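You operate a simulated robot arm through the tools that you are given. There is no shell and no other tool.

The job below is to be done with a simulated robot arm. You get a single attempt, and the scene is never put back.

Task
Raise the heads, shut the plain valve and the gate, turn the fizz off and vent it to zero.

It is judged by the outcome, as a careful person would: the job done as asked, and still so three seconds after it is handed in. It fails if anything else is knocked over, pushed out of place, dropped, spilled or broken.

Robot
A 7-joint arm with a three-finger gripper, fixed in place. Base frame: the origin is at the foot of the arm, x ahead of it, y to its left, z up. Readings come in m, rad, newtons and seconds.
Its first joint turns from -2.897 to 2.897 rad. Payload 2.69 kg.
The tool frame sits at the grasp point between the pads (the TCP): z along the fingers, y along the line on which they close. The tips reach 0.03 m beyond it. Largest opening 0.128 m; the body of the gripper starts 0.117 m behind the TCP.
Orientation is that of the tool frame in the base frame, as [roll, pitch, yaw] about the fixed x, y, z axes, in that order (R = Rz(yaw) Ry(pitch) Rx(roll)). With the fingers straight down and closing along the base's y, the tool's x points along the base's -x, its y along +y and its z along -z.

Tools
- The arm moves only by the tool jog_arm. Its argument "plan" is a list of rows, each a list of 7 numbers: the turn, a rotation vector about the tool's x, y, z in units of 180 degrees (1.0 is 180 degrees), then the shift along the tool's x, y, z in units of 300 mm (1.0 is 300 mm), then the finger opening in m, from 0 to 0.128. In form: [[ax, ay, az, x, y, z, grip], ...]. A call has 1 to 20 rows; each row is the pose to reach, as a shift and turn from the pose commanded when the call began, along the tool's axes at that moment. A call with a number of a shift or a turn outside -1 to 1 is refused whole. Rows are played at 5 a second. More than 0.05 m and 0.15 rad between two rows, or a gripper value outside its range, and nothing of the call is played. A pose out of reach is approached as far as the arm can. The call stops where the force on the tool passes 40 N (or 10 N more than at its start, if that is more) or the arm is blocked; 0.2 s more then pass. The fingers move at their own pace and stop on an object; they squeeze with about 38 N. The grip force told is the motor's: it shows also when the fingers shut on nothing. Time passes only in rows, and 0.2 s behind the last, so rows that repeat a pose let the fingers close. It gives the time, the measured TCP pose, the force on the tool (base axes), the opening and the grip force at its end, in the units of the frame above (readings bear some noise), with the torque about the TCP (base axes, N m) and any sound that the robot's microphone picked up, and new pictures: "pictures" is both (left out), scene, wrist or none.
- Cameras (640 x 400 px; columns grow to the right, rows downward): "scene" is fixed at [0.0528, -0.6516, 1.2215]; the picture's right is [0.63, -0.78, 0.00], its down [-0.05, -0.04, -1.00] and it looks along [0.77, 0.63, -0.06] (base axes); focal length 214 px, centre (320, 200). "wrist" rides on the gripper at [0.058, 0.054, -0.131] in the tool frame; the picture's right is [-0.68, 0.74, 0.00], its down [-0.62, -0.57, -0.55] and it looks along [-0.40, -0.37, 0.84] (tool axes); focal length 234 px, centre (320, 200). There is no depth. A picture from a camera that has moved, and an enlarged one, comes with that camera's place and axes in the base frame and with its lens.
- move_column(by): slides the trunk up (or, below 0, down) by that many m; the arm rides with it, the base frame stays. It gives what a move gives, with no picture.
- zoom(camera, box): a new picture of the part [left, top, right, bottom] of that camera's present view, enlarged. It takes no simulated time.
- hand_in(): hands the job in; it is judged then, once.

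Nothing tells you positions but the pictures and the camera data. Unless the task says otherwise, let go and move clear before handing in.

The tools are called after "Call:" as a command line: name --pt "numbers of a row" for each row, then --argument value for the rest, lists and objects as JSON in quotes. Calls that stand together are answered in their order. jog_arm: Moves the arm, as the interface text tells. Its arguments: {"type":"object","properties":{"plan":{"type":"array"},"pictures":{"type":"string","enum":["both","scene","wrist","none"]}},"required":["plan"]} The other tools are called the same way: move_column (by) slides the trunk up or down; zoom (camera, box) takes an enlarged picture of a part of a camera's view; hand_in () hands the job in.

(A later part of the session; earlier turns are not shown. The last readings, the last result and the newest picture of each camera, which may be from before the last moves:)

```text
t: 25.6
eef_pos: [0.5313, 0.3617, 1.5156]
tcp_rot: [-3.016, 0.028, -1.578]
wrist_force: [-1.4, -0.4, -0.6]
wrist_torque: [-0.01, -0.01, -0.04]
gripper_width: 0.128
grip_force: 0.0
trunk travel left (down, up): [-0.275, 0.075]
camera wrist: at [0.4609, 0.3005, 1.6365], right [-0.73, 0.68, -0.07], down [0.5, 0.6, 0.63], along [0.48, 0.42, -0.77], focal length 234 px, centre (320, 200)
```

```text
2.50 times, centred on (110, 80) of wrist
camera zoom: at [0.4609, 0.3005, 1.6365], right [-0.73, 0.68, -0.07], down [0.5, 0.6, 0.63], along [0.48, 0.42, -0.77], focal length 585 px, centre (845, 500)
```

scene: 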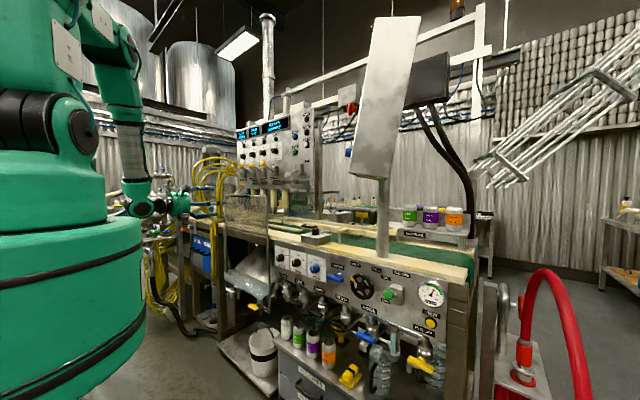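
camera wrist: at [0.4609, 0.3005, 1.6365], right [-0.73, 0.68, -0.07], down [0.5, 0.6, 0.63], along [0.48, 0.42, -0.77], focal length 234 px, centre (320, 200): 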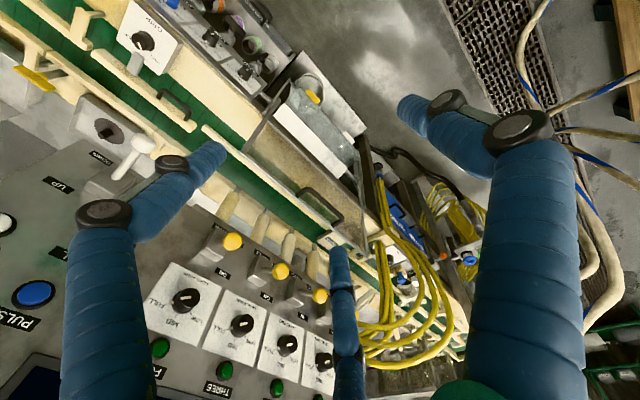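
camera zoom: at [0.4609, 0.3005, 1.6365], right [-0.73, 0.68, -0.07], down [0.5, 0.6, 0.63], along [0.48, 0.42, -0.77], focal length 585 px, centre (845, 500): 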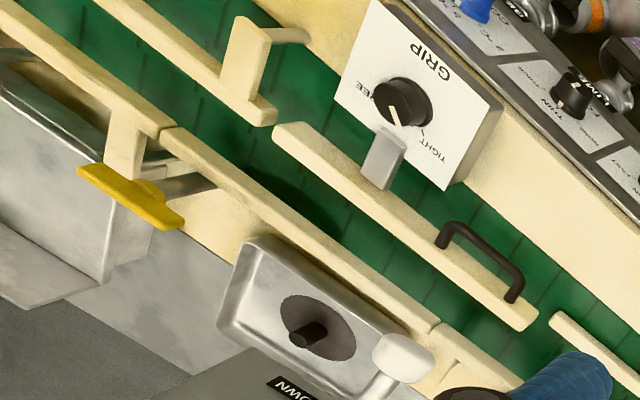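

The GRIP block clamps the handled rail. There is also a yellow T-handle on a vertical stem at the joint of the back rails near (1.08, −0.10, 1.07), so I will look closely at it and at the rail joint.

Call:
zoom --camera "wrist" --box '[0, 40, 100, 120]'

Call:
zoom --camera "wrist" --box '[110, 40, 210, 130]'

Call:
zoom --camera "scene" --box '[350, 208, 378, 232]'

Call:
zoom --camera "wrist" --box '[50, 80, 150, 170]'

Call:
zoom --camera "wrist" --box '[20, 0, 120, 70]'

```text
5.00 times, centred on (50, 80) of wrist
camera zoom: at [0.4609, 0.3005, 1.6365], right [-0.73, 0.68, -0.07], down [0.5, 0.6, 0.63], along [0.48, 0.42, -0.77], focal length 1171 px, centre (1670, 800)
```

zoom: 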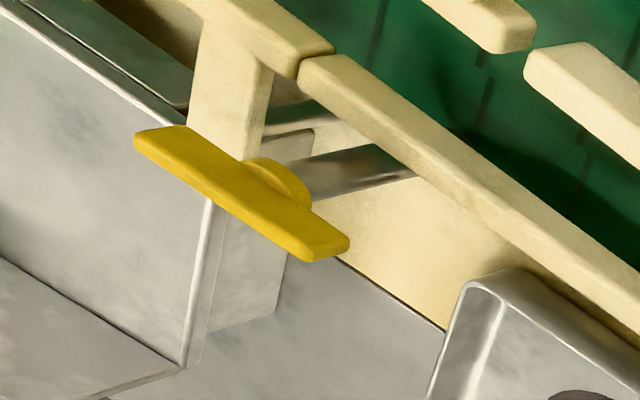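

```text
4.44 times, centred on (160, 85) of wrist
camera zoom: at [0.4609, 0.3005, 1.6365], right [-0.73, 0.68, -0.07], down [0.5, 0.6, 0.63], along [0.48, 0.42, -0.77], focal length 1041 px, centre (1031, 711)
```

zoom: 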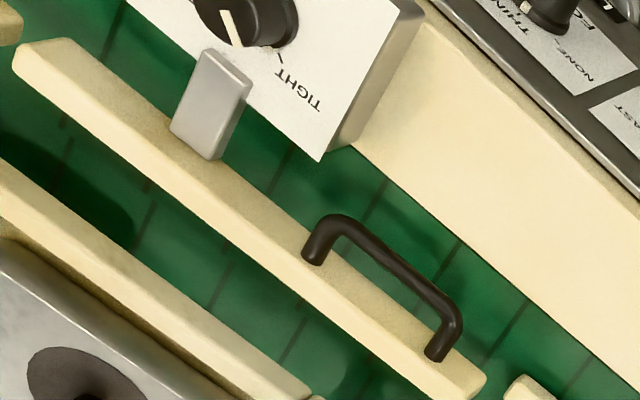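

```text
16.00 times, centred on (364, 220) of scene
camera zoom: at [0.0528, -0.6516, 1.2215], right [0.63, -0.78, 0.0], down [-0.05, -0.04, -1.0], along [0.77, 0.63, -0.06], focal length 3432 px, centre (-384, -120)
```

zoom: 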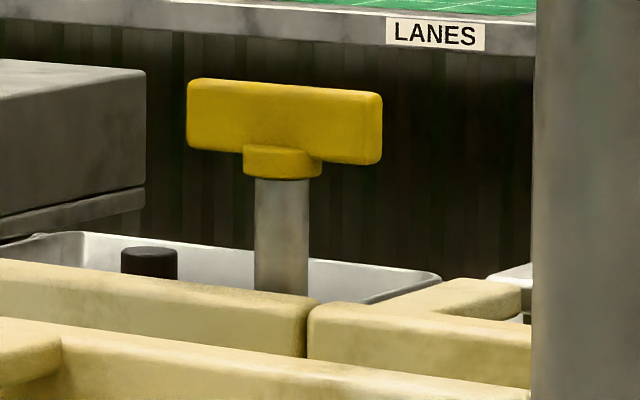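

```text
4.44 times, centred on (100, 125) of wrist
camera zoom: at [0.4609, 0.3005, 1.6365], right [-0.73, 0.68, -0.07], down [0.5, 0.6, 0.63], along [0.48, 0.42, -0.77], focal length 1041 px, centre (1298, 533)
```

zoom: 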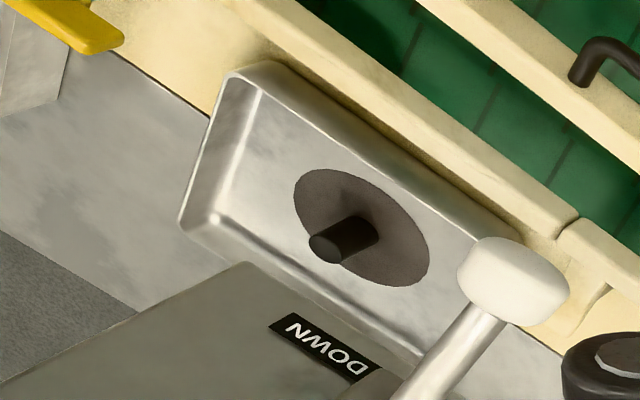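

```text
5.71 times, centred on (70, 35) of wrist
camera zoom: at [0.4609, 0.3005, 1.6365], right [-0.73, 0.68, -0.07], down [0.5, 0.6, 0.63], along [0.48, 0.42, -0.77], focal length 1338 px, centre (1749, 1143)
```

zoom: 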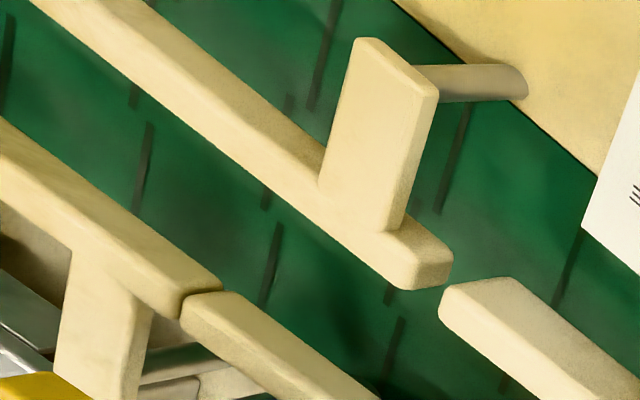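

The yellow T-handle lies parallel to the lane at the joint of the back rails, so it might work a gate. I will straighten the tool and turn back to the original roll to get a centred look at that area.

Call:
jog_arm --pt "-0.02 0 0 0 0 0 0.128" --pt "-0.04 0 0 0 0 0 0.128" --pt "-0.04 0 0 0 0 0 0.128" --pictures "none"

Call:
jog_arm --pt "0 0 0.045 0.05 -0.05 0.03 0.128" --pt "0 0 0.09 0.1 -0.1 0.06 0.128" --pt "0 0 0.135 0.15 -0.15 0.09 0.128" --pt "0 0 0.18 0.2 -0.2 0.12 0.128" --pt "0 0 0.225 0.25 -0.25 0.15 0.128" --pt "0 0 0.27 0.3 -0.3 0.18 0.128" --pt "0 0 0.315 0.35 -0.35 0.21 0.128" --pt "0 0 0.36 0.4 -0.4 0.24 0.128" --pt "0 0 0.405 0.45 -0.43 0.27 0.128" --pt "0 0 0.45 0.5 -0.45 0.3 0.128" --pt "0 0 0.49 0.55 -0.45 0.3 0.128" --pt "0 0 0.5 0.55 -0.45 0.3 0.128" --pt "0 0 0.5 0.55 -0.45 0.3 0.128" --pictures "both"

```text
t: 26.4
eef_pos: [0.5314, 0.3615, 1.5152]
tcp_rot: [-3.141, 0.028, -1.575]
wrist_force: [-0.6, -0.1, 0.6]
wrist_torque: [-0.02, 0.03, 0.02]
gripper_width: 0.1277
grip_force: 0.1
trunk travel left (down, up): [-0.275, 0.075]
```

```text
t: 29.2
eef_pos: [0.6654, 0.1979, 1.4197]
tcp_rot: [3.115, 0.001, 3.135]
wrist_force: [-0.3, 0.5, 0.0]
wrist_torque: [0.0, -0.01, 0.02]
gripper_width: 0.1276
grip_force: 0.1
trunk travel left (down, up): [-0.275, 0.075]
camera wrist: at [0.6084, 0.2479, 1.5527], right [0.68, 0.73, 0.02], down [0.61, -0.58, 0.53], along [0.4, -0.35, -0.85], focal length 234 px, centre (320, 200)
```

scene: 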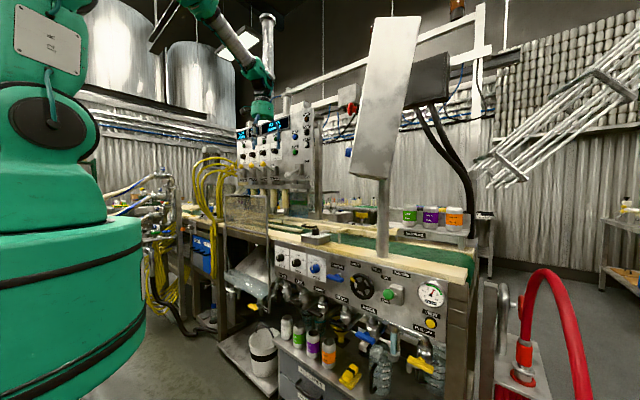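
wrist: 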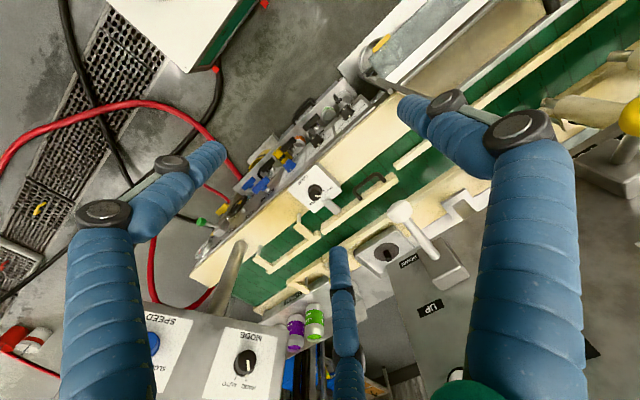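

Call:
zoom --camera "wrist" --box '[240, 150, 440, 300]'

Call:
zoom --camera "wrist" --box '[280, 190, 360, 250]'

Call:
zoom --camera "wrist" --box '[340, 190, 480, 280]'

Call:
zoom --camera "wrist" --box '[270, 280, 420, 400]'

```text
2.67 times, centred on (340, 225) of wrist
camera zoom: at [0.6084, 0.2479, 1.5527], right [0.68, 0.73, 0.02], down [0.61, -0.58, 0.53], along [0.4, -0.35, -0.85], focal length 624 px, centre (267, 133)
```

zoom: 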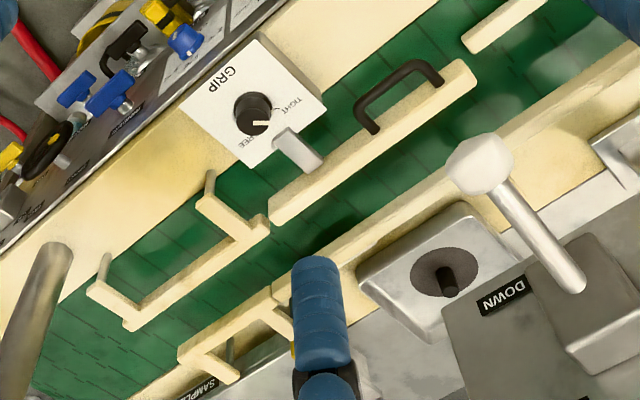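

```text
6.67 times, centred on (320, 220) of wrist
camera zoom: at [0.6084, 0.2479, 1.5527], right [0.68, 0.73, 0.02], down [0.61, -0.58, 0.53], along [0.4, -0.35, -0.85], focal length 1561 px, centre (320, 67)
```

zoom: 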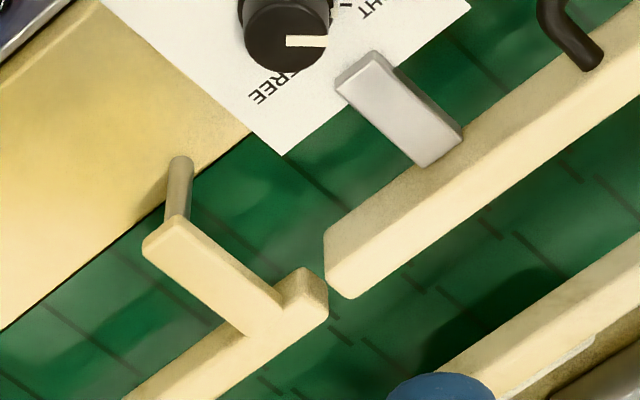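

```text
4.44 times, centred on (410, 235) of wrist
camera zoom: at [0.6084, 0.2479, 1.5527], right [0.68, 0.73, 0.02], down [0.61, -0.58, 0.53], along [0.4, -0.35, -0.85], focal length 1041 px, centre (-80, 44)
```

zoom: 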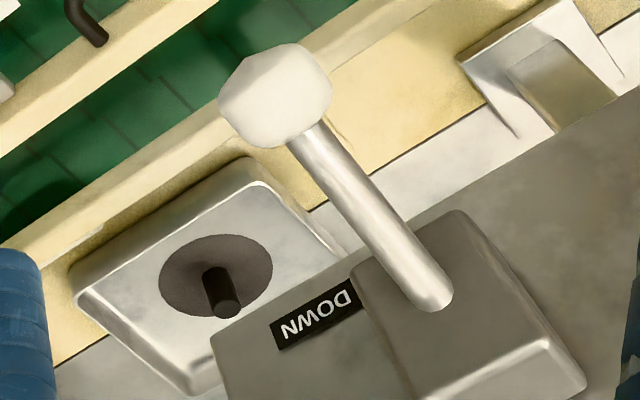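

```text
3.33 times, centred on (345, 340) of wrist
camera zoom: at [0.6084, 0.2479, 1.5527], right [0.68, 0.73, 0.02], down [0.61, -0.58, 0.53], along [0.4, -0.35, -0.85], focal length 781 px, centre (237, -267)
```

zoom: 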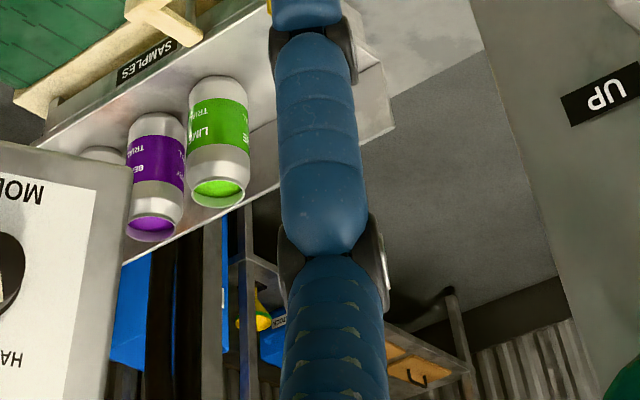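

I still need a clear view of the T-handle, which is hidden behind a finger. I will shift 0.16 m toward −y, keeping clear of the pedestal.

Call:
jog_arm --pt "0 0 0 0 -0.14 0 0.128" --pt "0 0 0 0 -0.28 0 0.128" --pt "0 0 0 0 -0.42 0 0.128" --pt "0 0 0 0 -0.53 0 0.128" --pt "0 0 0 0 -0.53 0 0.128" --pictures "wrist"

```text
t: 30.4
eef_pos: [0.6652, 0.036, 1.4168]
tcp_rot: [3.113, 0.0, 3.136]
wrist_force: [0.2, -0.2, -0.6]
wrist_torque: [0.06, 0.0, -0.01]
gripper_width: 0.1279
grip_force: 0.0
trunk travel left (down, up): [-0.275, 0.075]
camera wrist: at [0.6067, 0.0858, 1.5487], right [0.68, 0.73, 0.02], down [0.61, -0.58, 0.53], along [0.4, -0.35, -0.85], focal length 234 px, centre (320, 200)
```

wrist: 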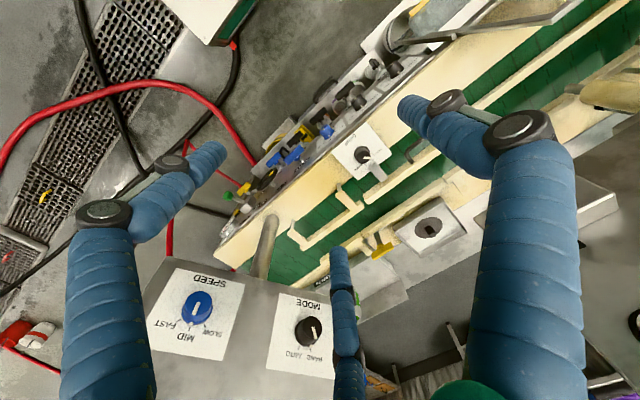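

Call:
zoom --camera "wrist" --box '[340, 200, 470, 300]'

Call:
zoom --camera "wrist" --box '[365, 220, 405, 250]'

Call:
zoom --camera "wrist" --box '[280, 110, 460, 240]'

Call:
zoom --camera "wrist" --box '[210, 60, 350, 220]'

```text
4.00 times, centred on (405, 250) of wrist
camera zoom: at [0.6067, 0.0858, 1.5487], right [0.68, 0.73, 0.02], down [0.61, -0.58, 0.53], along [0.4, -0.35, -0.85], focal length 937 px, centre (-20, 0)
```

zoom: 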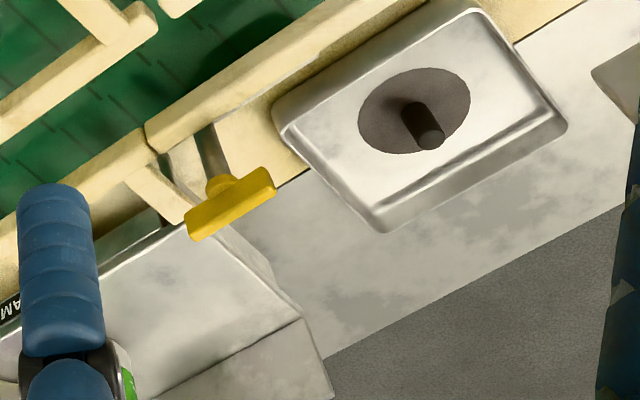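

```text
13.33 times, centred on (385, 235) of wrist
camera zoom: at [0.6067, 0.0858, 1.5487], right [0.68, 0.73, 0.02], down [0.61, -0.58, 0.53], along [0.4, -0.35, -0.85], focal length 3122 px, centre (-547, -267)
```

zoom: 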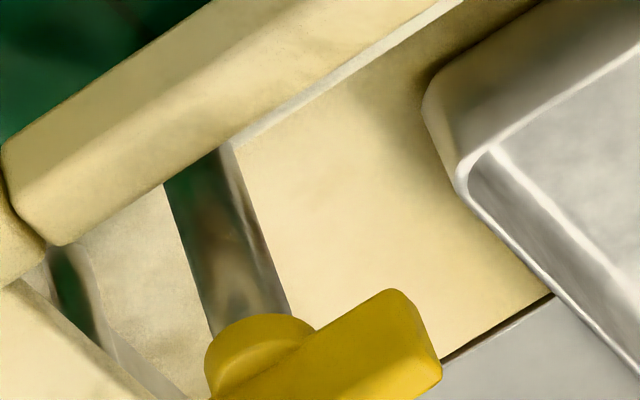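

```text
3.08 times, centred on (370, 175) of wrist
camera zoom: at [0.6067, 0.0858, 1.5487], right [0.68, 0.73, 0.02], down [0.61, -0.58, 0.53], along [0.4, -0.35, -0.85], focal length 720 px, centre (166, 277)
```

zoom: 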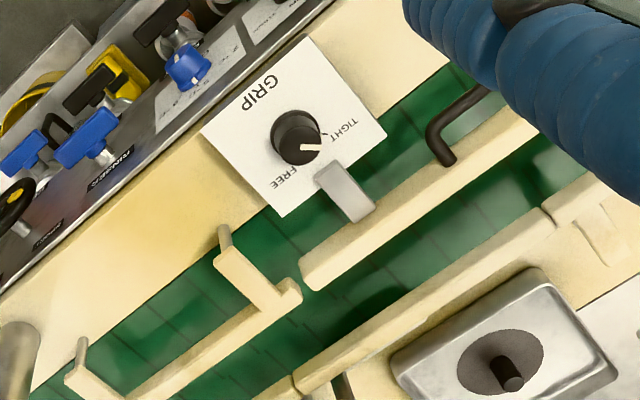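

```text
2.50 times, centred on (280, 140) of wrist
camera zoom: at [0.6067, 0.0858, 1.5487], right [0.68, 0.73, 0.02], down [0.61, -0.58, 0.53], along [0.4, -0.35, -0.85], focal length 585 px, centre (420, 350)
```

zoom: 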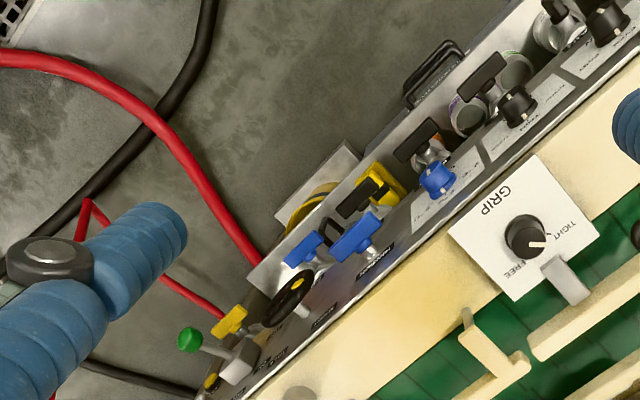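

Nothing else here reads as a gate yet, so I will do the clear items first; the displays may then give a hint. The white head lever ball is at about (0.828, 0.205, 1.282), so I will tilt the tool 45° and move to a pre-grasp point above and in front of it.

Call:
jog_arm --pt "0 -0.0417 0 0 0.094 0 0.1" --pt "0 -0.0833 0 0 0.188 0 0.08" --pt "0 -0.125 0 0 0.282 0 0.08" --pt "0 -0.1667 0 -0.05 0.376 0.03 0.08" --pt "0 -0.2083 0 -0.1 0.47 0.06 0.08" --pt "0 -0.25 0 -0.15 0.563 0.1 0.08" --pt "0 -0.25 0 -0.2 0.563 0.13 0.08" --pt "0 -0.25 0 -0.2 0.563 0.13 0.08" --pictures "both"

```text
t: 32.2
eef_pos: [0.7268, 0.2075, 1.3823]
tcp_rot: [3.102, 0.786, 3.109]
wrist_force: [0.0, -0.2, -1.3]
wrist_torque: [-0.01, 0.04, 0.0]
gripper_width: 0.0801
grip_force: 0.1
trunk travel left (down, up): [-0.275, 0.075]
camera wrist: at [0.5933, 0.2603, 1.4344], right [0.48, 0.72, 0.5], down [0.04, -0.59, 0.81], along [0.88, -0.37, -0.32], focal length 234 px, centre (320, 200)
```

scene: 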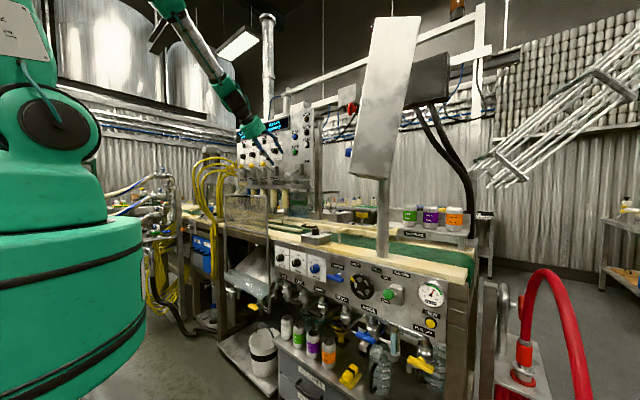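
wrist: 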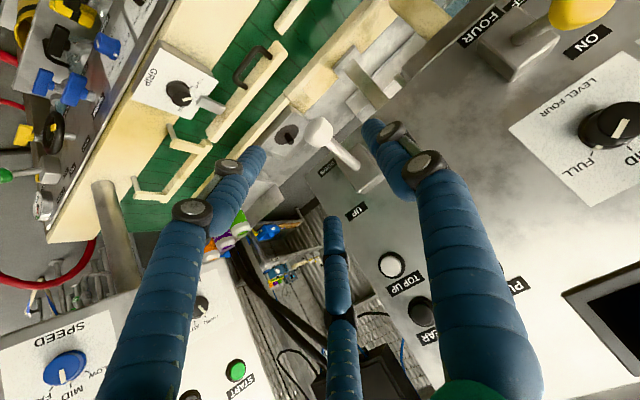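

The ball lines up with the tool axis about 0.142 m ahead. I will advance along the tool axis so the fingers straddle the ball, then close.

Call:
jog_arm --pt "0 0 0 0 0 0.12 0.08" --pt "0 0 0 0 0 0.24 0.08" --pt "0 0 0 0 0 0.36 0.08" --pt "0 0 0 0 0 0.46 0.08" --pt "0 0 0 0 0 0.46 0.08" --pictures "both"

```text
t: 33.4
eef_pos: [0.8245, 0.2117, 1.2843]
tcp_rot: [3.101, 0.785, 3.108]
wrist_force: [0.1, 0.9, -0.7]
wrist_torque: [0.0, 0.02, 0.01]
gripper_width: 0.08
grip_force: 0.0
trunk travel left (down, up): [-0.275, 0.075]
camera wrist: at [0.691, 0.2639, 1.3371], right [0.48, 0.72, 0.5], down [0.04, -0.59, 0.81], along [0.87, -0.37, -0.32], focal length 234 px, centre (320, 200)
```

scene: 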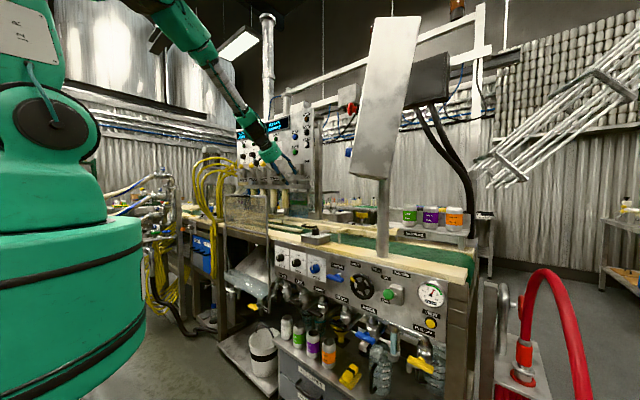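
wrist: 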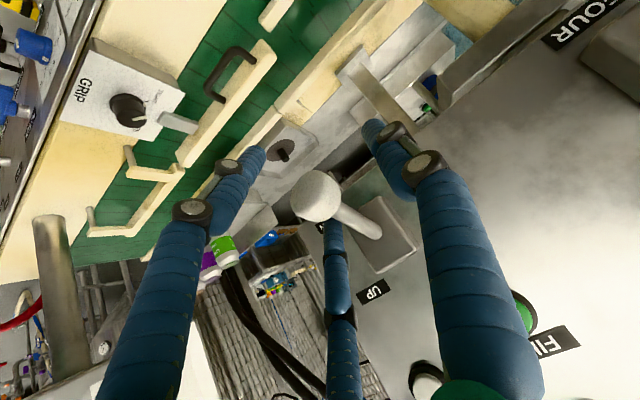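

The ball sits between the fingers with no contact force so far. I will close on it gently.

Call:
jog_arm --pt "0 0 0 0 -0.01 0 0.05" --pt "0 0 0 0 -0.02 0 0.03" --pt "0 0 0 0 -0.02 0 0.03" --pt "0 0 0 0 -0.02 0 0.03" --pictures "wrist"

```text
t: 34.4
eef_pos: [0.8241, 0.203, 1.2846]
tcp_rot: [3.102, 0.784, 3.106]
wrist_force: [2.3, -9.6, 1.0]
wrist_torque: [0.06, 0.0, -0.2]
gripper_width: 0.035
grip_force: 3.6
trunk travel left (down, up): [-0.275, 0.075]
camera wrist: at [0.6902, 0.2565, 1.3373], right [0.48, 0.72, 0.5], down [0.04, -0.59, 0.81], along [0.87, -0.37, -0.32], focal length 234 px, centre (320, 200)
```

wrist: 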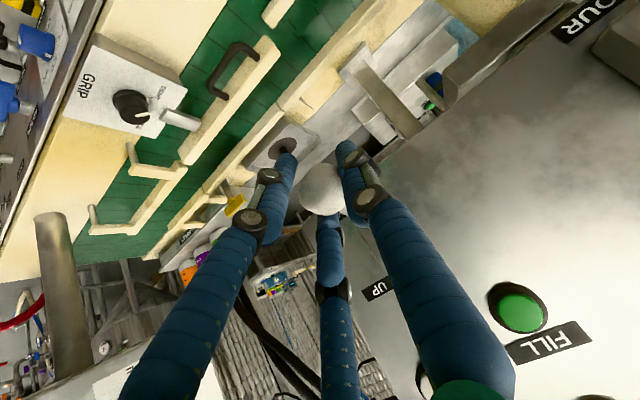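

The gripper holds the ball (width 0.035). I will now lift it along its arc from about −25° to +25°, slowly.

Call:
jog_arm --pt "0 0 0 -0.011 -0.008 -0.023 0.03" --pt "0 0 0 -0.0217 -0.008 -0.0462 0.03" --pt "0 0 0 -0.037 -0.008 -0.068 0.03" --pt "0 0 0 -0.0521 -0.008 -0.0898 0.03" --pt "0 0 0 -0.0707 -0.008 -0.108 0.03" --pt "0 0 0 -0.0893 -0.008 -0.127 0.03" --pt "0 0 0 -0.111 -0.008 -0.142 0.03" --pt "0 0 0 -0.133 -0.008 -0.1574 0.03" --pt "0 0 0 -0.156 -0.008 -0.168 0.03" --pt "0 0 0 -0.179 -0.008 -0.179 0.03" --pt "0 0 0 -0.19 -0.008 -0.183 0.03" --pictures "both"

```text
t: 36.4
eef_pos: [0.8199, 0.204, 1.3563]
tcp_rot: [3.1, 0.791, 3.111]
wrist_force: [-10.0, 13.0, 1.7]
wrist_torque: [0.39, 0.2, 0.22]
gripper_width: 0.0301
grip_force: 45.4
trunk travel left (down, up): [-0.275, 0.075]
stopped in row 10: the force on the tool passed its limit at 41 N (the readings are from after the stop); the commanded pose is now the measured one
camera wrist: at [0.6858, 0.2567, 1.4079], right [0.48, 0.72, 0.5], down [0.04, -0.59, 0.81], along [0.88, -0.36, -0.31], focal length 234 px, centre (320, 200)
```

scene: 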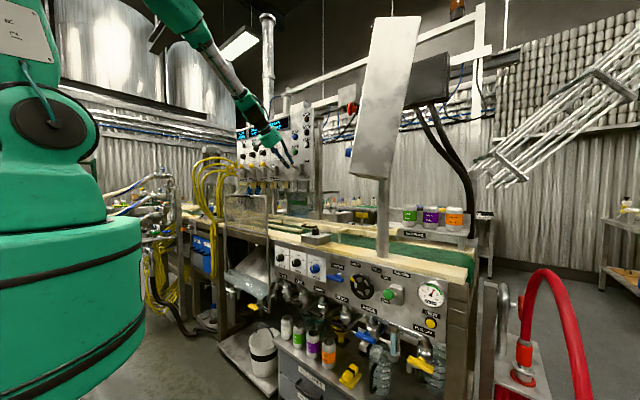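
wrist: 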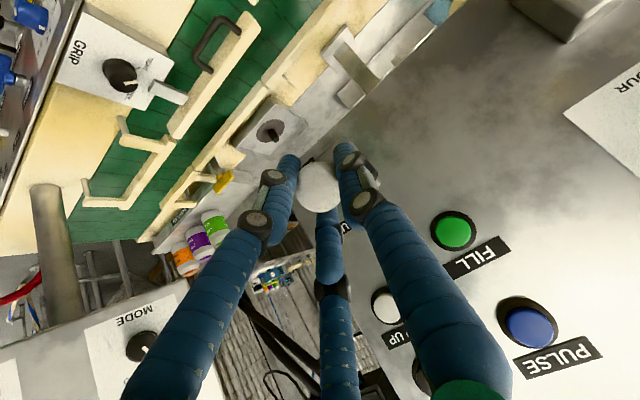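

The lever followed up and met its end stop. I will open the fingers, back away along the tool axis, and check the lever and heads.

Call:
jog_arm --pt "0 0 0 0 0 0 0.05" --pt "0 0 0 0 0 0 0.08" --pt "0 0 0 0 0 -0.1 0.08" --pt "0 0 0 0 0 -0.2 0.08" --pt "0 0 0 0 0 -0.3 0.08" --pt "0 0 0 0 0 -0.4 0.08" --pt "0 0 0 0 0 -0.4 0.08" --pictures "both"

Call:
zoom --camera "scene" --box '[230, 105, 330, 225]'

Call:
zoom --camera "scene" --box '[275, 150, 315, 185]'

```text
t: 38.0
eef_pos: [0.7343, 0.198, 1.4411]
tcp_rot: [3.102, 0.786, 3.109]
wrist_force: [-0.6, -0.3, -0.1]
wrist_torque: [0.04, -0.01, -0.03]
gripper_width: 0.08
grip_force: 0.0
trunk travel left (down, up): [-0.275, 0.075]
camera wrist: at [0.6004, 0.2511, 1.4928], right [0.48, 0.72, 0.5], down [0.04, -0.59, 0.81], along [0.88, -0.37, -0.31], focal length 234 px, centre (320, 200)
```

scene: 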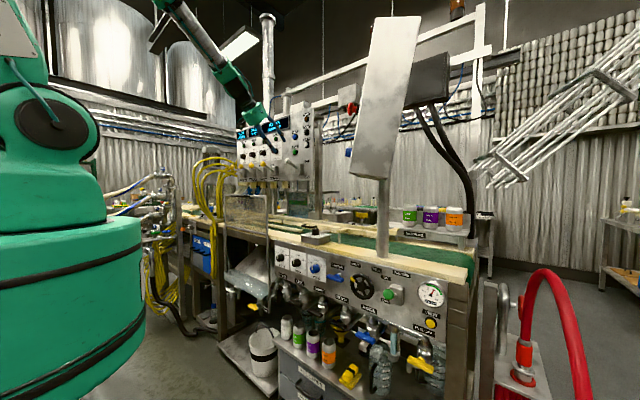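
wrist: 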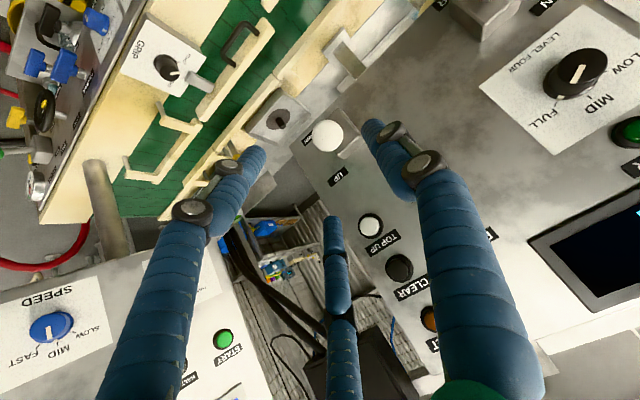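

```text
3.33 times, centred on (280, 165) of scene
camera zoom: at [0.0528, -0.6516, 1.2215], right [0.63, -0.78, 0.0], down [-0.05, -0.04, -1.0], along [0.77, 0.63, -0.06], focal length 715 px, centre (453, 317)
```

zoom: 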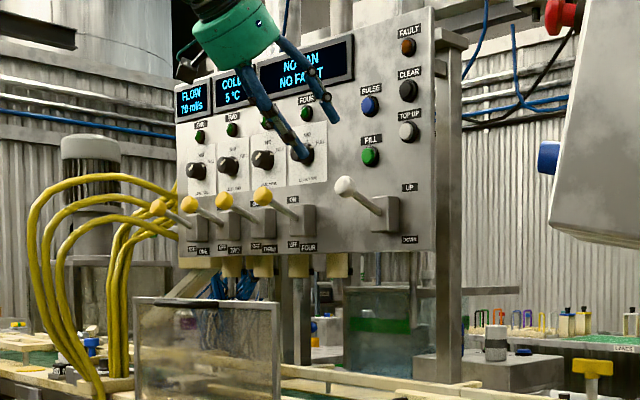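

```text
11.43 times, centred on (295, 168) of scene
camera zoom: at [0.0528, -0.6516, 1.2215], right [0.63, -0.78, 0.0], down [-0.05, -0.04, -1.0], along [0.77, 0.63, -0.06], focal length 2451 px, centre (606, 571)
```

zoom: 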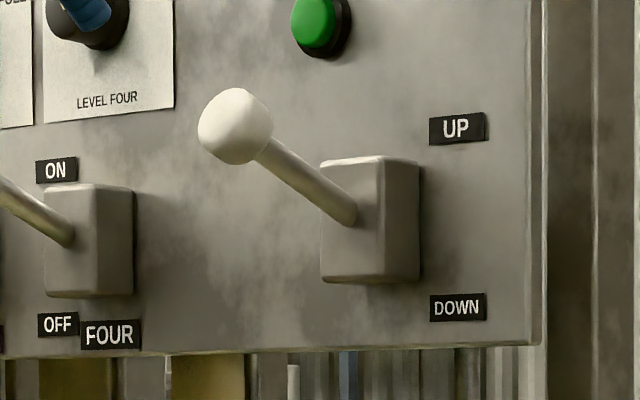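

The heads lever is UP and the filling heads have visibly risen. Next is the PLAIN valve, whose handle is vertical (open) near (0.763, 0.216, 0.65), so I will retreat, lower the trunk, and approach it with the tool tilted.

Call:
jog_arm --pt "0 0 0 0.1 0 -0.1 0.04" --pt "0 0 0 0.2 0 -0.2 0.0" --pt "0 0 0 0.3 0 -0.3 0.0" --pt "0 0 0 0.4 0 -0.4 0.0" --pt "0 0 0 0.43 0 -0.43 0.0" --pt "0 0 0 0.43 0 -0.43 0.0" --pictures "none"

Call:
move_column --by -0.2

```text
t: 39.4
eef_pos: [0.5533, 0.2002, 1.4381]
tcp_rot: [3.102, 0.787, 3.11]
wrist_force: [0.2, 0.2, 0.3]
wrist_torque: [0.02, 0.0, 0.01]
gripper_width: 0.0023
grip_force: 31.3
trunk travel left (down, up): [-0.275, 0.075]
```

```text
t: 41.6
eef_pos: [0.5517, 0.1989, 1.2373]
tcp_rot: [3.1, 0.787, 3.108]
wrist_force: [-0.7, -0.1, 0.0]
wrist_torque: [-0.01, 0.0, -0.03]
gripper_width: 0.0021
grip_force: 31.0
trunk travel left (down, up): [-0.075, 0.275]
```

Call:
jog_arm --pt "0 0 0 0.1 0 0.1 0.0" --pt "0 0 0 0.2 0 0.2 0.0" --pt "0 0 0 0.3 0 0.3 0.0" --pt "0 0 0 0.4 0 0.4 0.0" --pt "0 0 0 0.5 0 0.5 0.0" --pt "0 0 0 0.6 0 0.6 0.0" --pt "0 0 0 0.7 0 0.7 0.0" --pt "0 0 0 0.78 0 0.78 0.0" --pt "0 0 0 0.78 0 0.78 0.0" --pictures "both"

```text
t: 43.6
eef_pos: [0.5544, 0.2104, 0.909]
tcp_rot: [3.099, 0.787, 3.109]
wrist_force: [0.2, 0.4, -0.5]
wrist_torque: [-0.01, 0.0, 0.0]
gripper_width: 0.0022
grip_force: 31.3
trunk travel left (down, up): [-0.075, 0.275]
camera wrist: at [0.4211, 0.2637, 0.9604], right [0.48, 0.72, 0.5], down [0.04, -0.59, 0.81], along [0.88, -0.36, -0.31], focal length 234 px, centre (320, 200)
```

scene: 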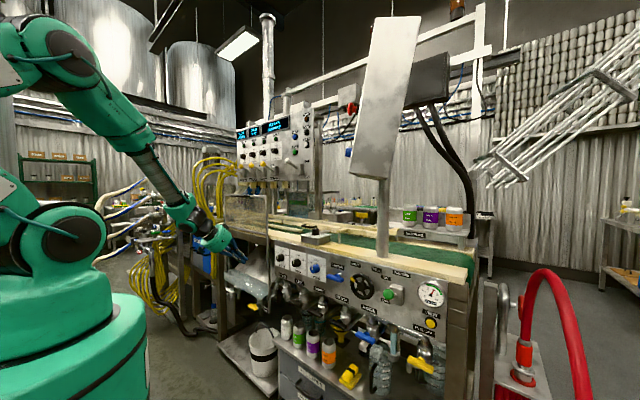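
wrist: 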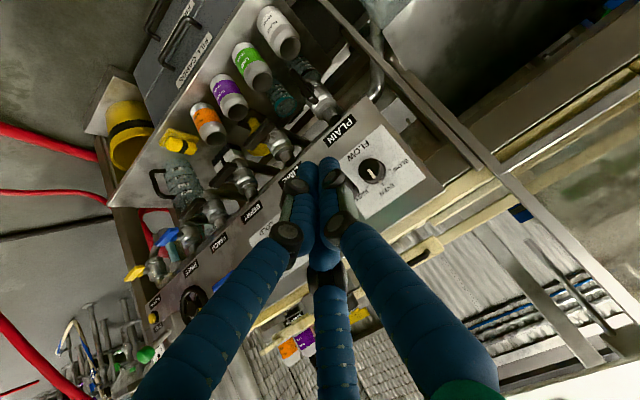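

I now have a close view of the panel and valves (upside down in the image). I will zoom in on the PLAIN valve and its neighbours.

Call:
zoom --camera "wrist" --box '[200, 20, 400, 170]'

Call:
zoom --camera "wrist" --box '[285, 50, 355, 110]'

Call:
zoom --camera "wrist" --box '[110, 130, 290, 330]'

Call:
zoom --camera "wrist" --box '[340, 0, 640, 250]'

```text
2.67 times, centred on (300, 95) of wrist
camera zoom: at [0.4211, 0.2637, 0.9604], right [0.48, 0.72, 0.5], down [0.04, -0.59, 0.81], along [0.88, -0.36, -0.31], focal length 624 px, centre (373, 480)
```

zoom: 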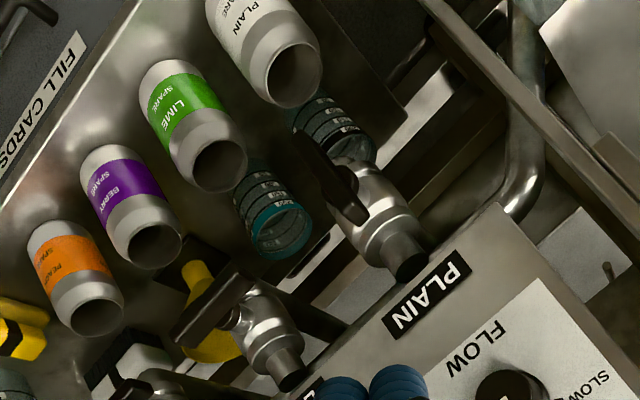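

```text
6.67 times, centred on (320, 80) of wrist
camera zoom: at [0.4211, 0.2637, 0.9604], right [0.48, 0.72, 0.5], down [0.04, -0.59, 0.81], along [0.88, -0.36, -0.31], focal length 1561 px, centre (320, 1000)
```

zoom: 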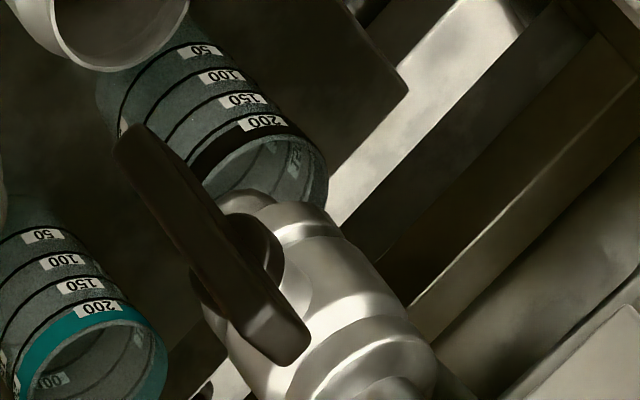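

```text
2.00 times, centred on (200, 230) of wrist
camera zoom: at [0.4211, 0.2637, 0.9604], right [0.48, 0.72, 0.5], down [0.04, -0.59, 0.81], along [0.88, -0.36, -0.31], focal length 468 px, centre (560, 140)
```

zoom: 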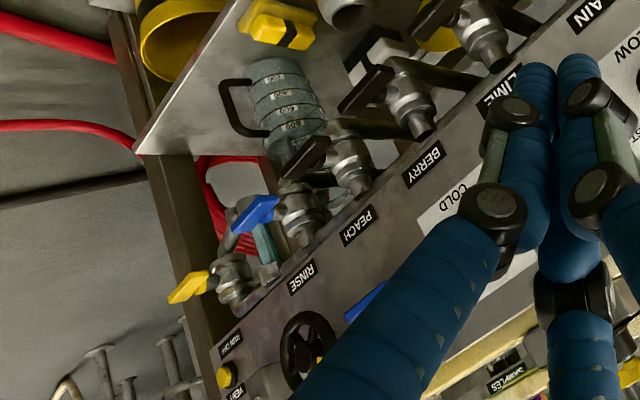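

```text
1.60 times, centred on (490, 125) of wrist
camera zoom: at [0.4211, 0.2637, 0.9604], right [0.48, 0.72, 0.5], down [0.04, -0.59, 0.81], along [0.88, -0.36, -0.31], focal length 375 px, centre (48, 320)
```

zoom: 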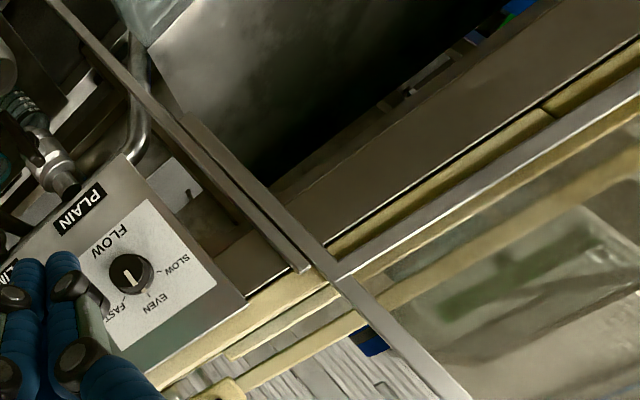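

The PLAIN handle is a vertical bar centred near (0.760, 0.213, 0.655), about 9 cm long, while its shut neighbours are horizontal. I will bring the closed fingers to just beside its upper end, on the +y side.

Call:
jog_arm --pt "0 0 0 0.01 0.022 0.124 0.0" --pt "0 0 0 0.02 0.044 0.248 0.0" --pt "0 0 0 0.03 0.066 0.372 0.0" --pt "0 0 0 0.04 0.088 0.496 0.0" --pt "0 0 0 0.05 0.11 0.62 0.0" --pt "0 0 0 0.06 0.133 0.744 0.0" --pt "0 0 0 0.06 0.133 0.744 0.0" --pictures "both"

Call:
zoom --camera "scene" --box '[250, 250, 310, 310]'

Call:
zoom --camera "wrist" --box '[240, 60, 400, 220]'

```text
t: 45.2
eef_pos: [0.6995, 0.2553, 0.74]
tcp_rot: [3.099, 0.79, 3.108]
wrist_force: [0.0, -0.1, 0.6]
wrist_torque: [0.0, 0.01, 0.01]
gripper_width: 0.0018
grip_force: 31.5
trunk travel left (down, up): [-0.075, 0.275]
camera wrist: at [0.5659, 0.3077, 0.7919], right [0.48, 0.72, 0.5], down [0.04, -0.59, 0.81], along [0.88, -0.37, -0.31], focal length 234 px, centre (320, 200)
```

scene: 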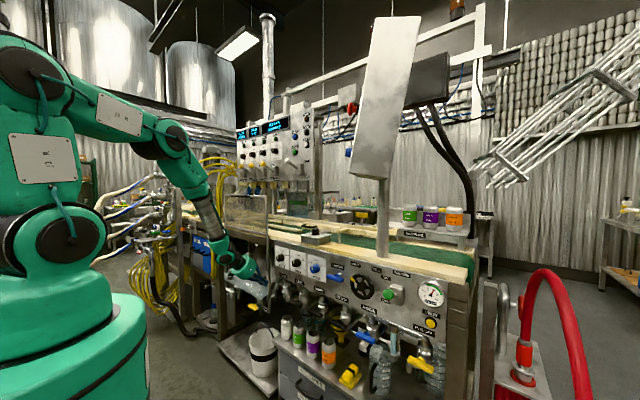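
wrist: 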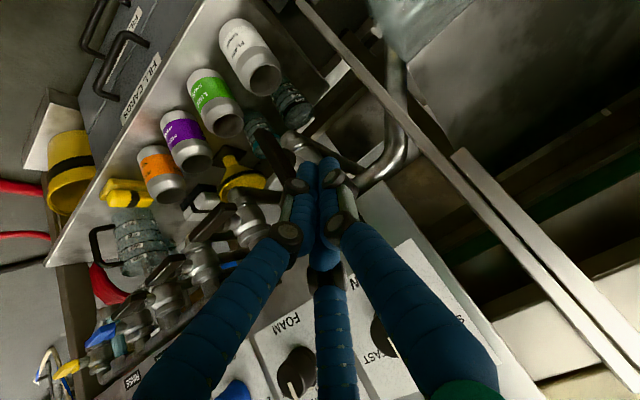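

```text
6.67 times, centred on (280, 280) of scene
camera zoom: at [0.0528, -0.6516, 1.2215], right [0.63, -0.78, 0.0], down [-0.05, -0.04, -1.0], along [0.77, 0.63, -0.06], focal length 1430 px, centre (587, -333)
```

zoom: 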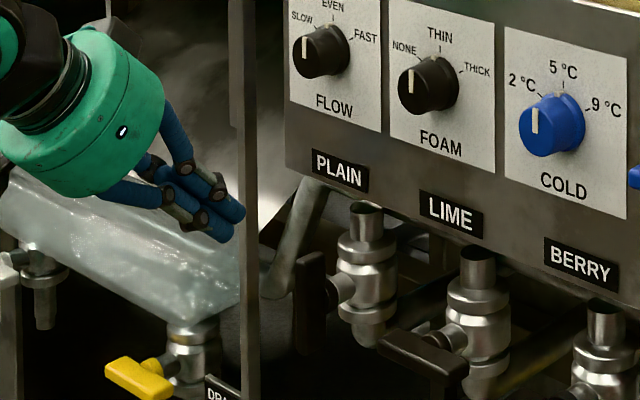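

```text
2.50 times, centred on (320, 140) of wrist
camera zoom: at [0.5659, 0.3077, 0.7919], right [0.48, 0.72, 0.5], down [0.04, -0.59, 0.81], along [0.88, -0.37, -0.31], focal length 585 px, centre (320, 350)
```

zoom: 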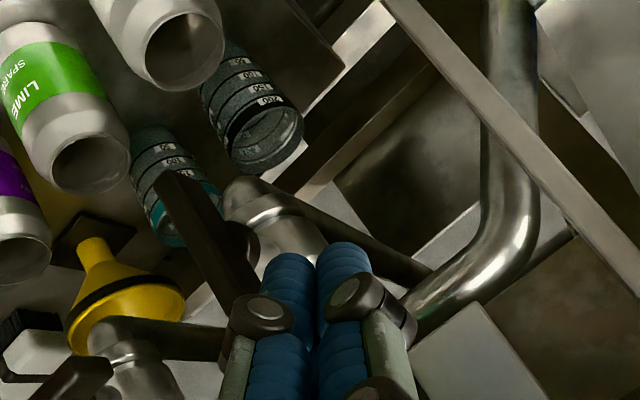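

The fingertips are next to the handle's upper end. I will advance to its depth, then push the upper end toward −y, the usual clockwise closing direction, stopping if it resists.

Call:
jog_arm --pt "0 0 0 -0.005 -0.002 0.118 0.0" --pt "0 0 0 -0.009 -0.004 0.236 0.0" --pt "0 0 0 -0.01 -0.044 0.235 0.0" --pt "0 0 0 -0.011 -0.081 0.235 0.0" --pt "0 0 0 -0.015 -0.105 0.23 0.0" --pt "0 0 0 -0.019 -0.128 0.226 0.0" --pt "0 0 0 -0.022 -0.15 0.223 0.0" --pt "0 0 0 -0.025 -0.171 0.221 0.0" --pictures "both"

Call:
zoom --camera "scene" --box '[250, 250, 310, 310]'

Call:
zoom --camera "wrist" --box '[240, 60, 400, 220]'

```text
t: 47.0
eef_pos: [0.7517, 0.202, 0.6958]
tcp_rot: [3.101, 0.789, 3.108]
wrist_force: [-0.4, 0.3, 0.3]
wrist_torque: [-0.01, -0.01, 0.02]
gripper_width: 0.0019
grip_force: 31.2
trunk travel left (down, up): [-0.075, 0.275]
camera wrist: at [0.6178, 0.2564, 0.7474], right [0.48, 0.72, 0.5], down [0.04, -0.59, 0.81], along [0.88, -0.37, -0.31], focal length 234 px, centre (320, 200)
```

scene: 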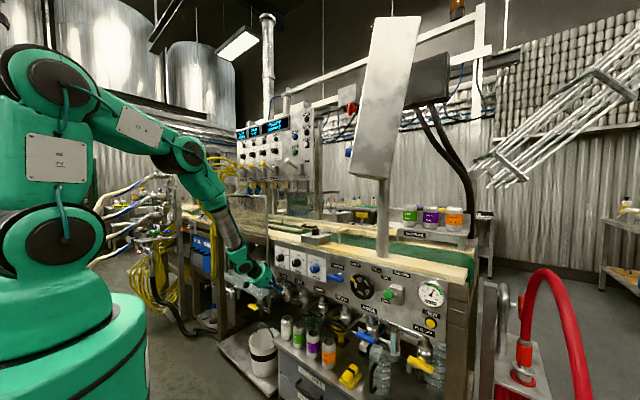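
wrist: 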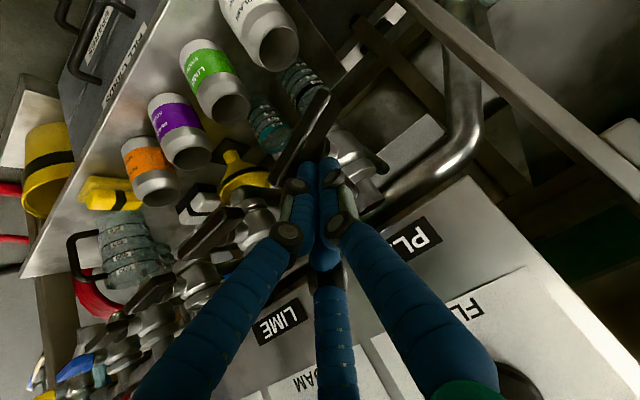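

```text
6.67 times, centred on (280, 280) of scene
camera zoom: at [0.0528, -0.6516, 1.2215], right [0.63, -0.78, 0.0], down [-0.05, -0.04, -1.0], along [0.77, 0.63, -0.06], focal length 1430 px, centre (587, -333)
```

zoom: 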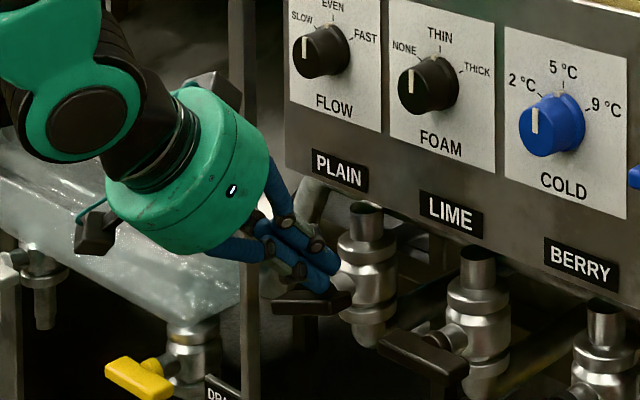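

```text
2.50 times, centred on (320, 140) of wrist
camera zoom: at [0.6178, 0.2564, 0.7474], right [0.48, 0.72, 0.5], down [0.04, -0.59, 0.81], along [0.88, -0.37, -0.31], focal length 585 px, centre (320, 350)
```

zoom: 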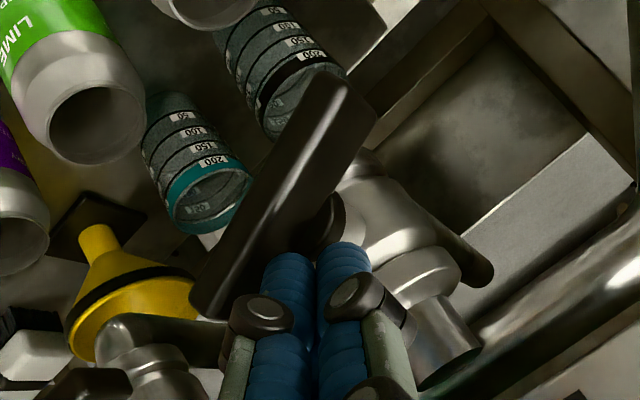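

The handle has turned clockwise most of the way. I will continue pressing its right arm down until it is fully horizontal.

Call:
jog_arm --pt "0 0 0 0.009 -0.027 0.009 0.0" --pt "0 0 0 0.022 -0.051 0.023 0.0" --pt "0 0 0 0.034 -0.068 0.034 0.0" --pt "0 0 0 0.045 -0.082 0.045 0.0" --pt "0 0 0 0.052 -0.083 0.053 0.0" --pt "0 0 0 0.059 -0.083 0.06 0.0" --pt "0 0 0 0.065 -0.083 0.066 0.0" --pictures "both"

Call:
zoom --camera "scene" --box '[250, 250, 310, 310]'

Call:
zoom --camera "wrist" --box '[240, 60, 400, 220]'

```text
t: 47.7
eef_pos: [0.7597, 0.1899, 0.6914]
tcp_rot: [3.095, 0.8, 3.107]
wrist_force: [0.7, -4.6, 12.0]
wrist_torque: [-0.18, -0.1, 0.09]
gripper_width: 0.0022
grip_force: 30.9
trunk travel left (down, up): [-0.075, 0.275]
stopped in row 3: the force on the tool passed its limit at 54 N (the readings are from after the stop); the commanded pose is now the measured one
camera wrist: at [0.6245, 0.2421, 0.7415], right [0.47, 0.72, 0.51], down [0.03, -0.59, 0.81], along [0.88, -0.36, -0.3], focal length 234 px, centre (320, 200)
```

scene: 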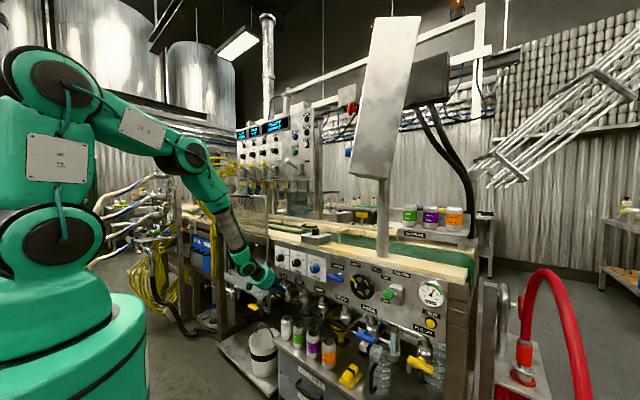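
wrist: 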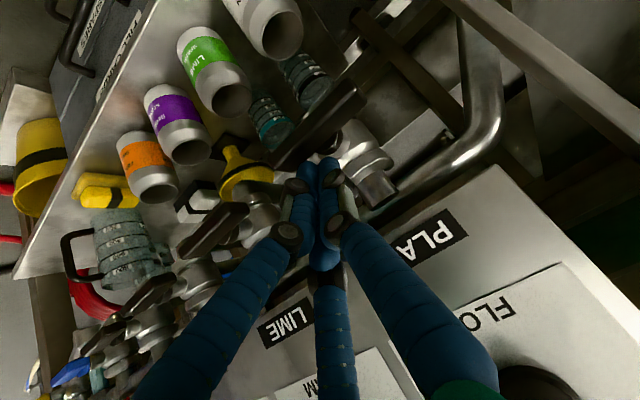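

```text
6.67 times, centred on (280, 280) of scene
camera zoom: at [0.0528, -0.6516, 1.2215], right [0.63, -0.78, 0.0], down [-0.05, -0.04, -1.0], along [0.77, 0.63, -0.06], focal length 1430 px, centre (587, -333)
```

zoom: 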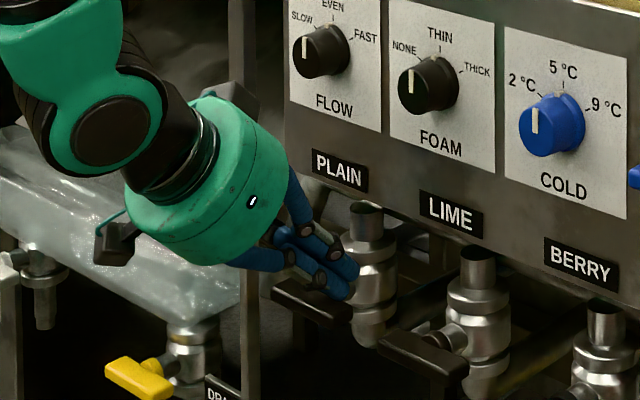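

```text
2.50 times, centred on (320, 140) of wrist
camera zoom: at [0.6245, 0.2421, 0.7415], right [0.47, 0.72, 0.51], down [0.03, -0.59, 0.81], along [0.88, -0.36, -0.3], focal length 585 px, centre (320, 350)
```

zoom: 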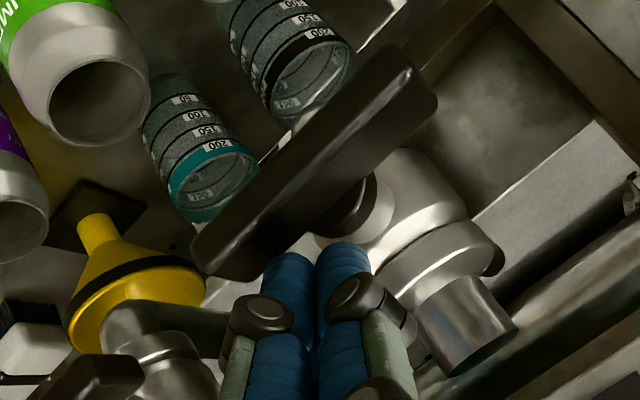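

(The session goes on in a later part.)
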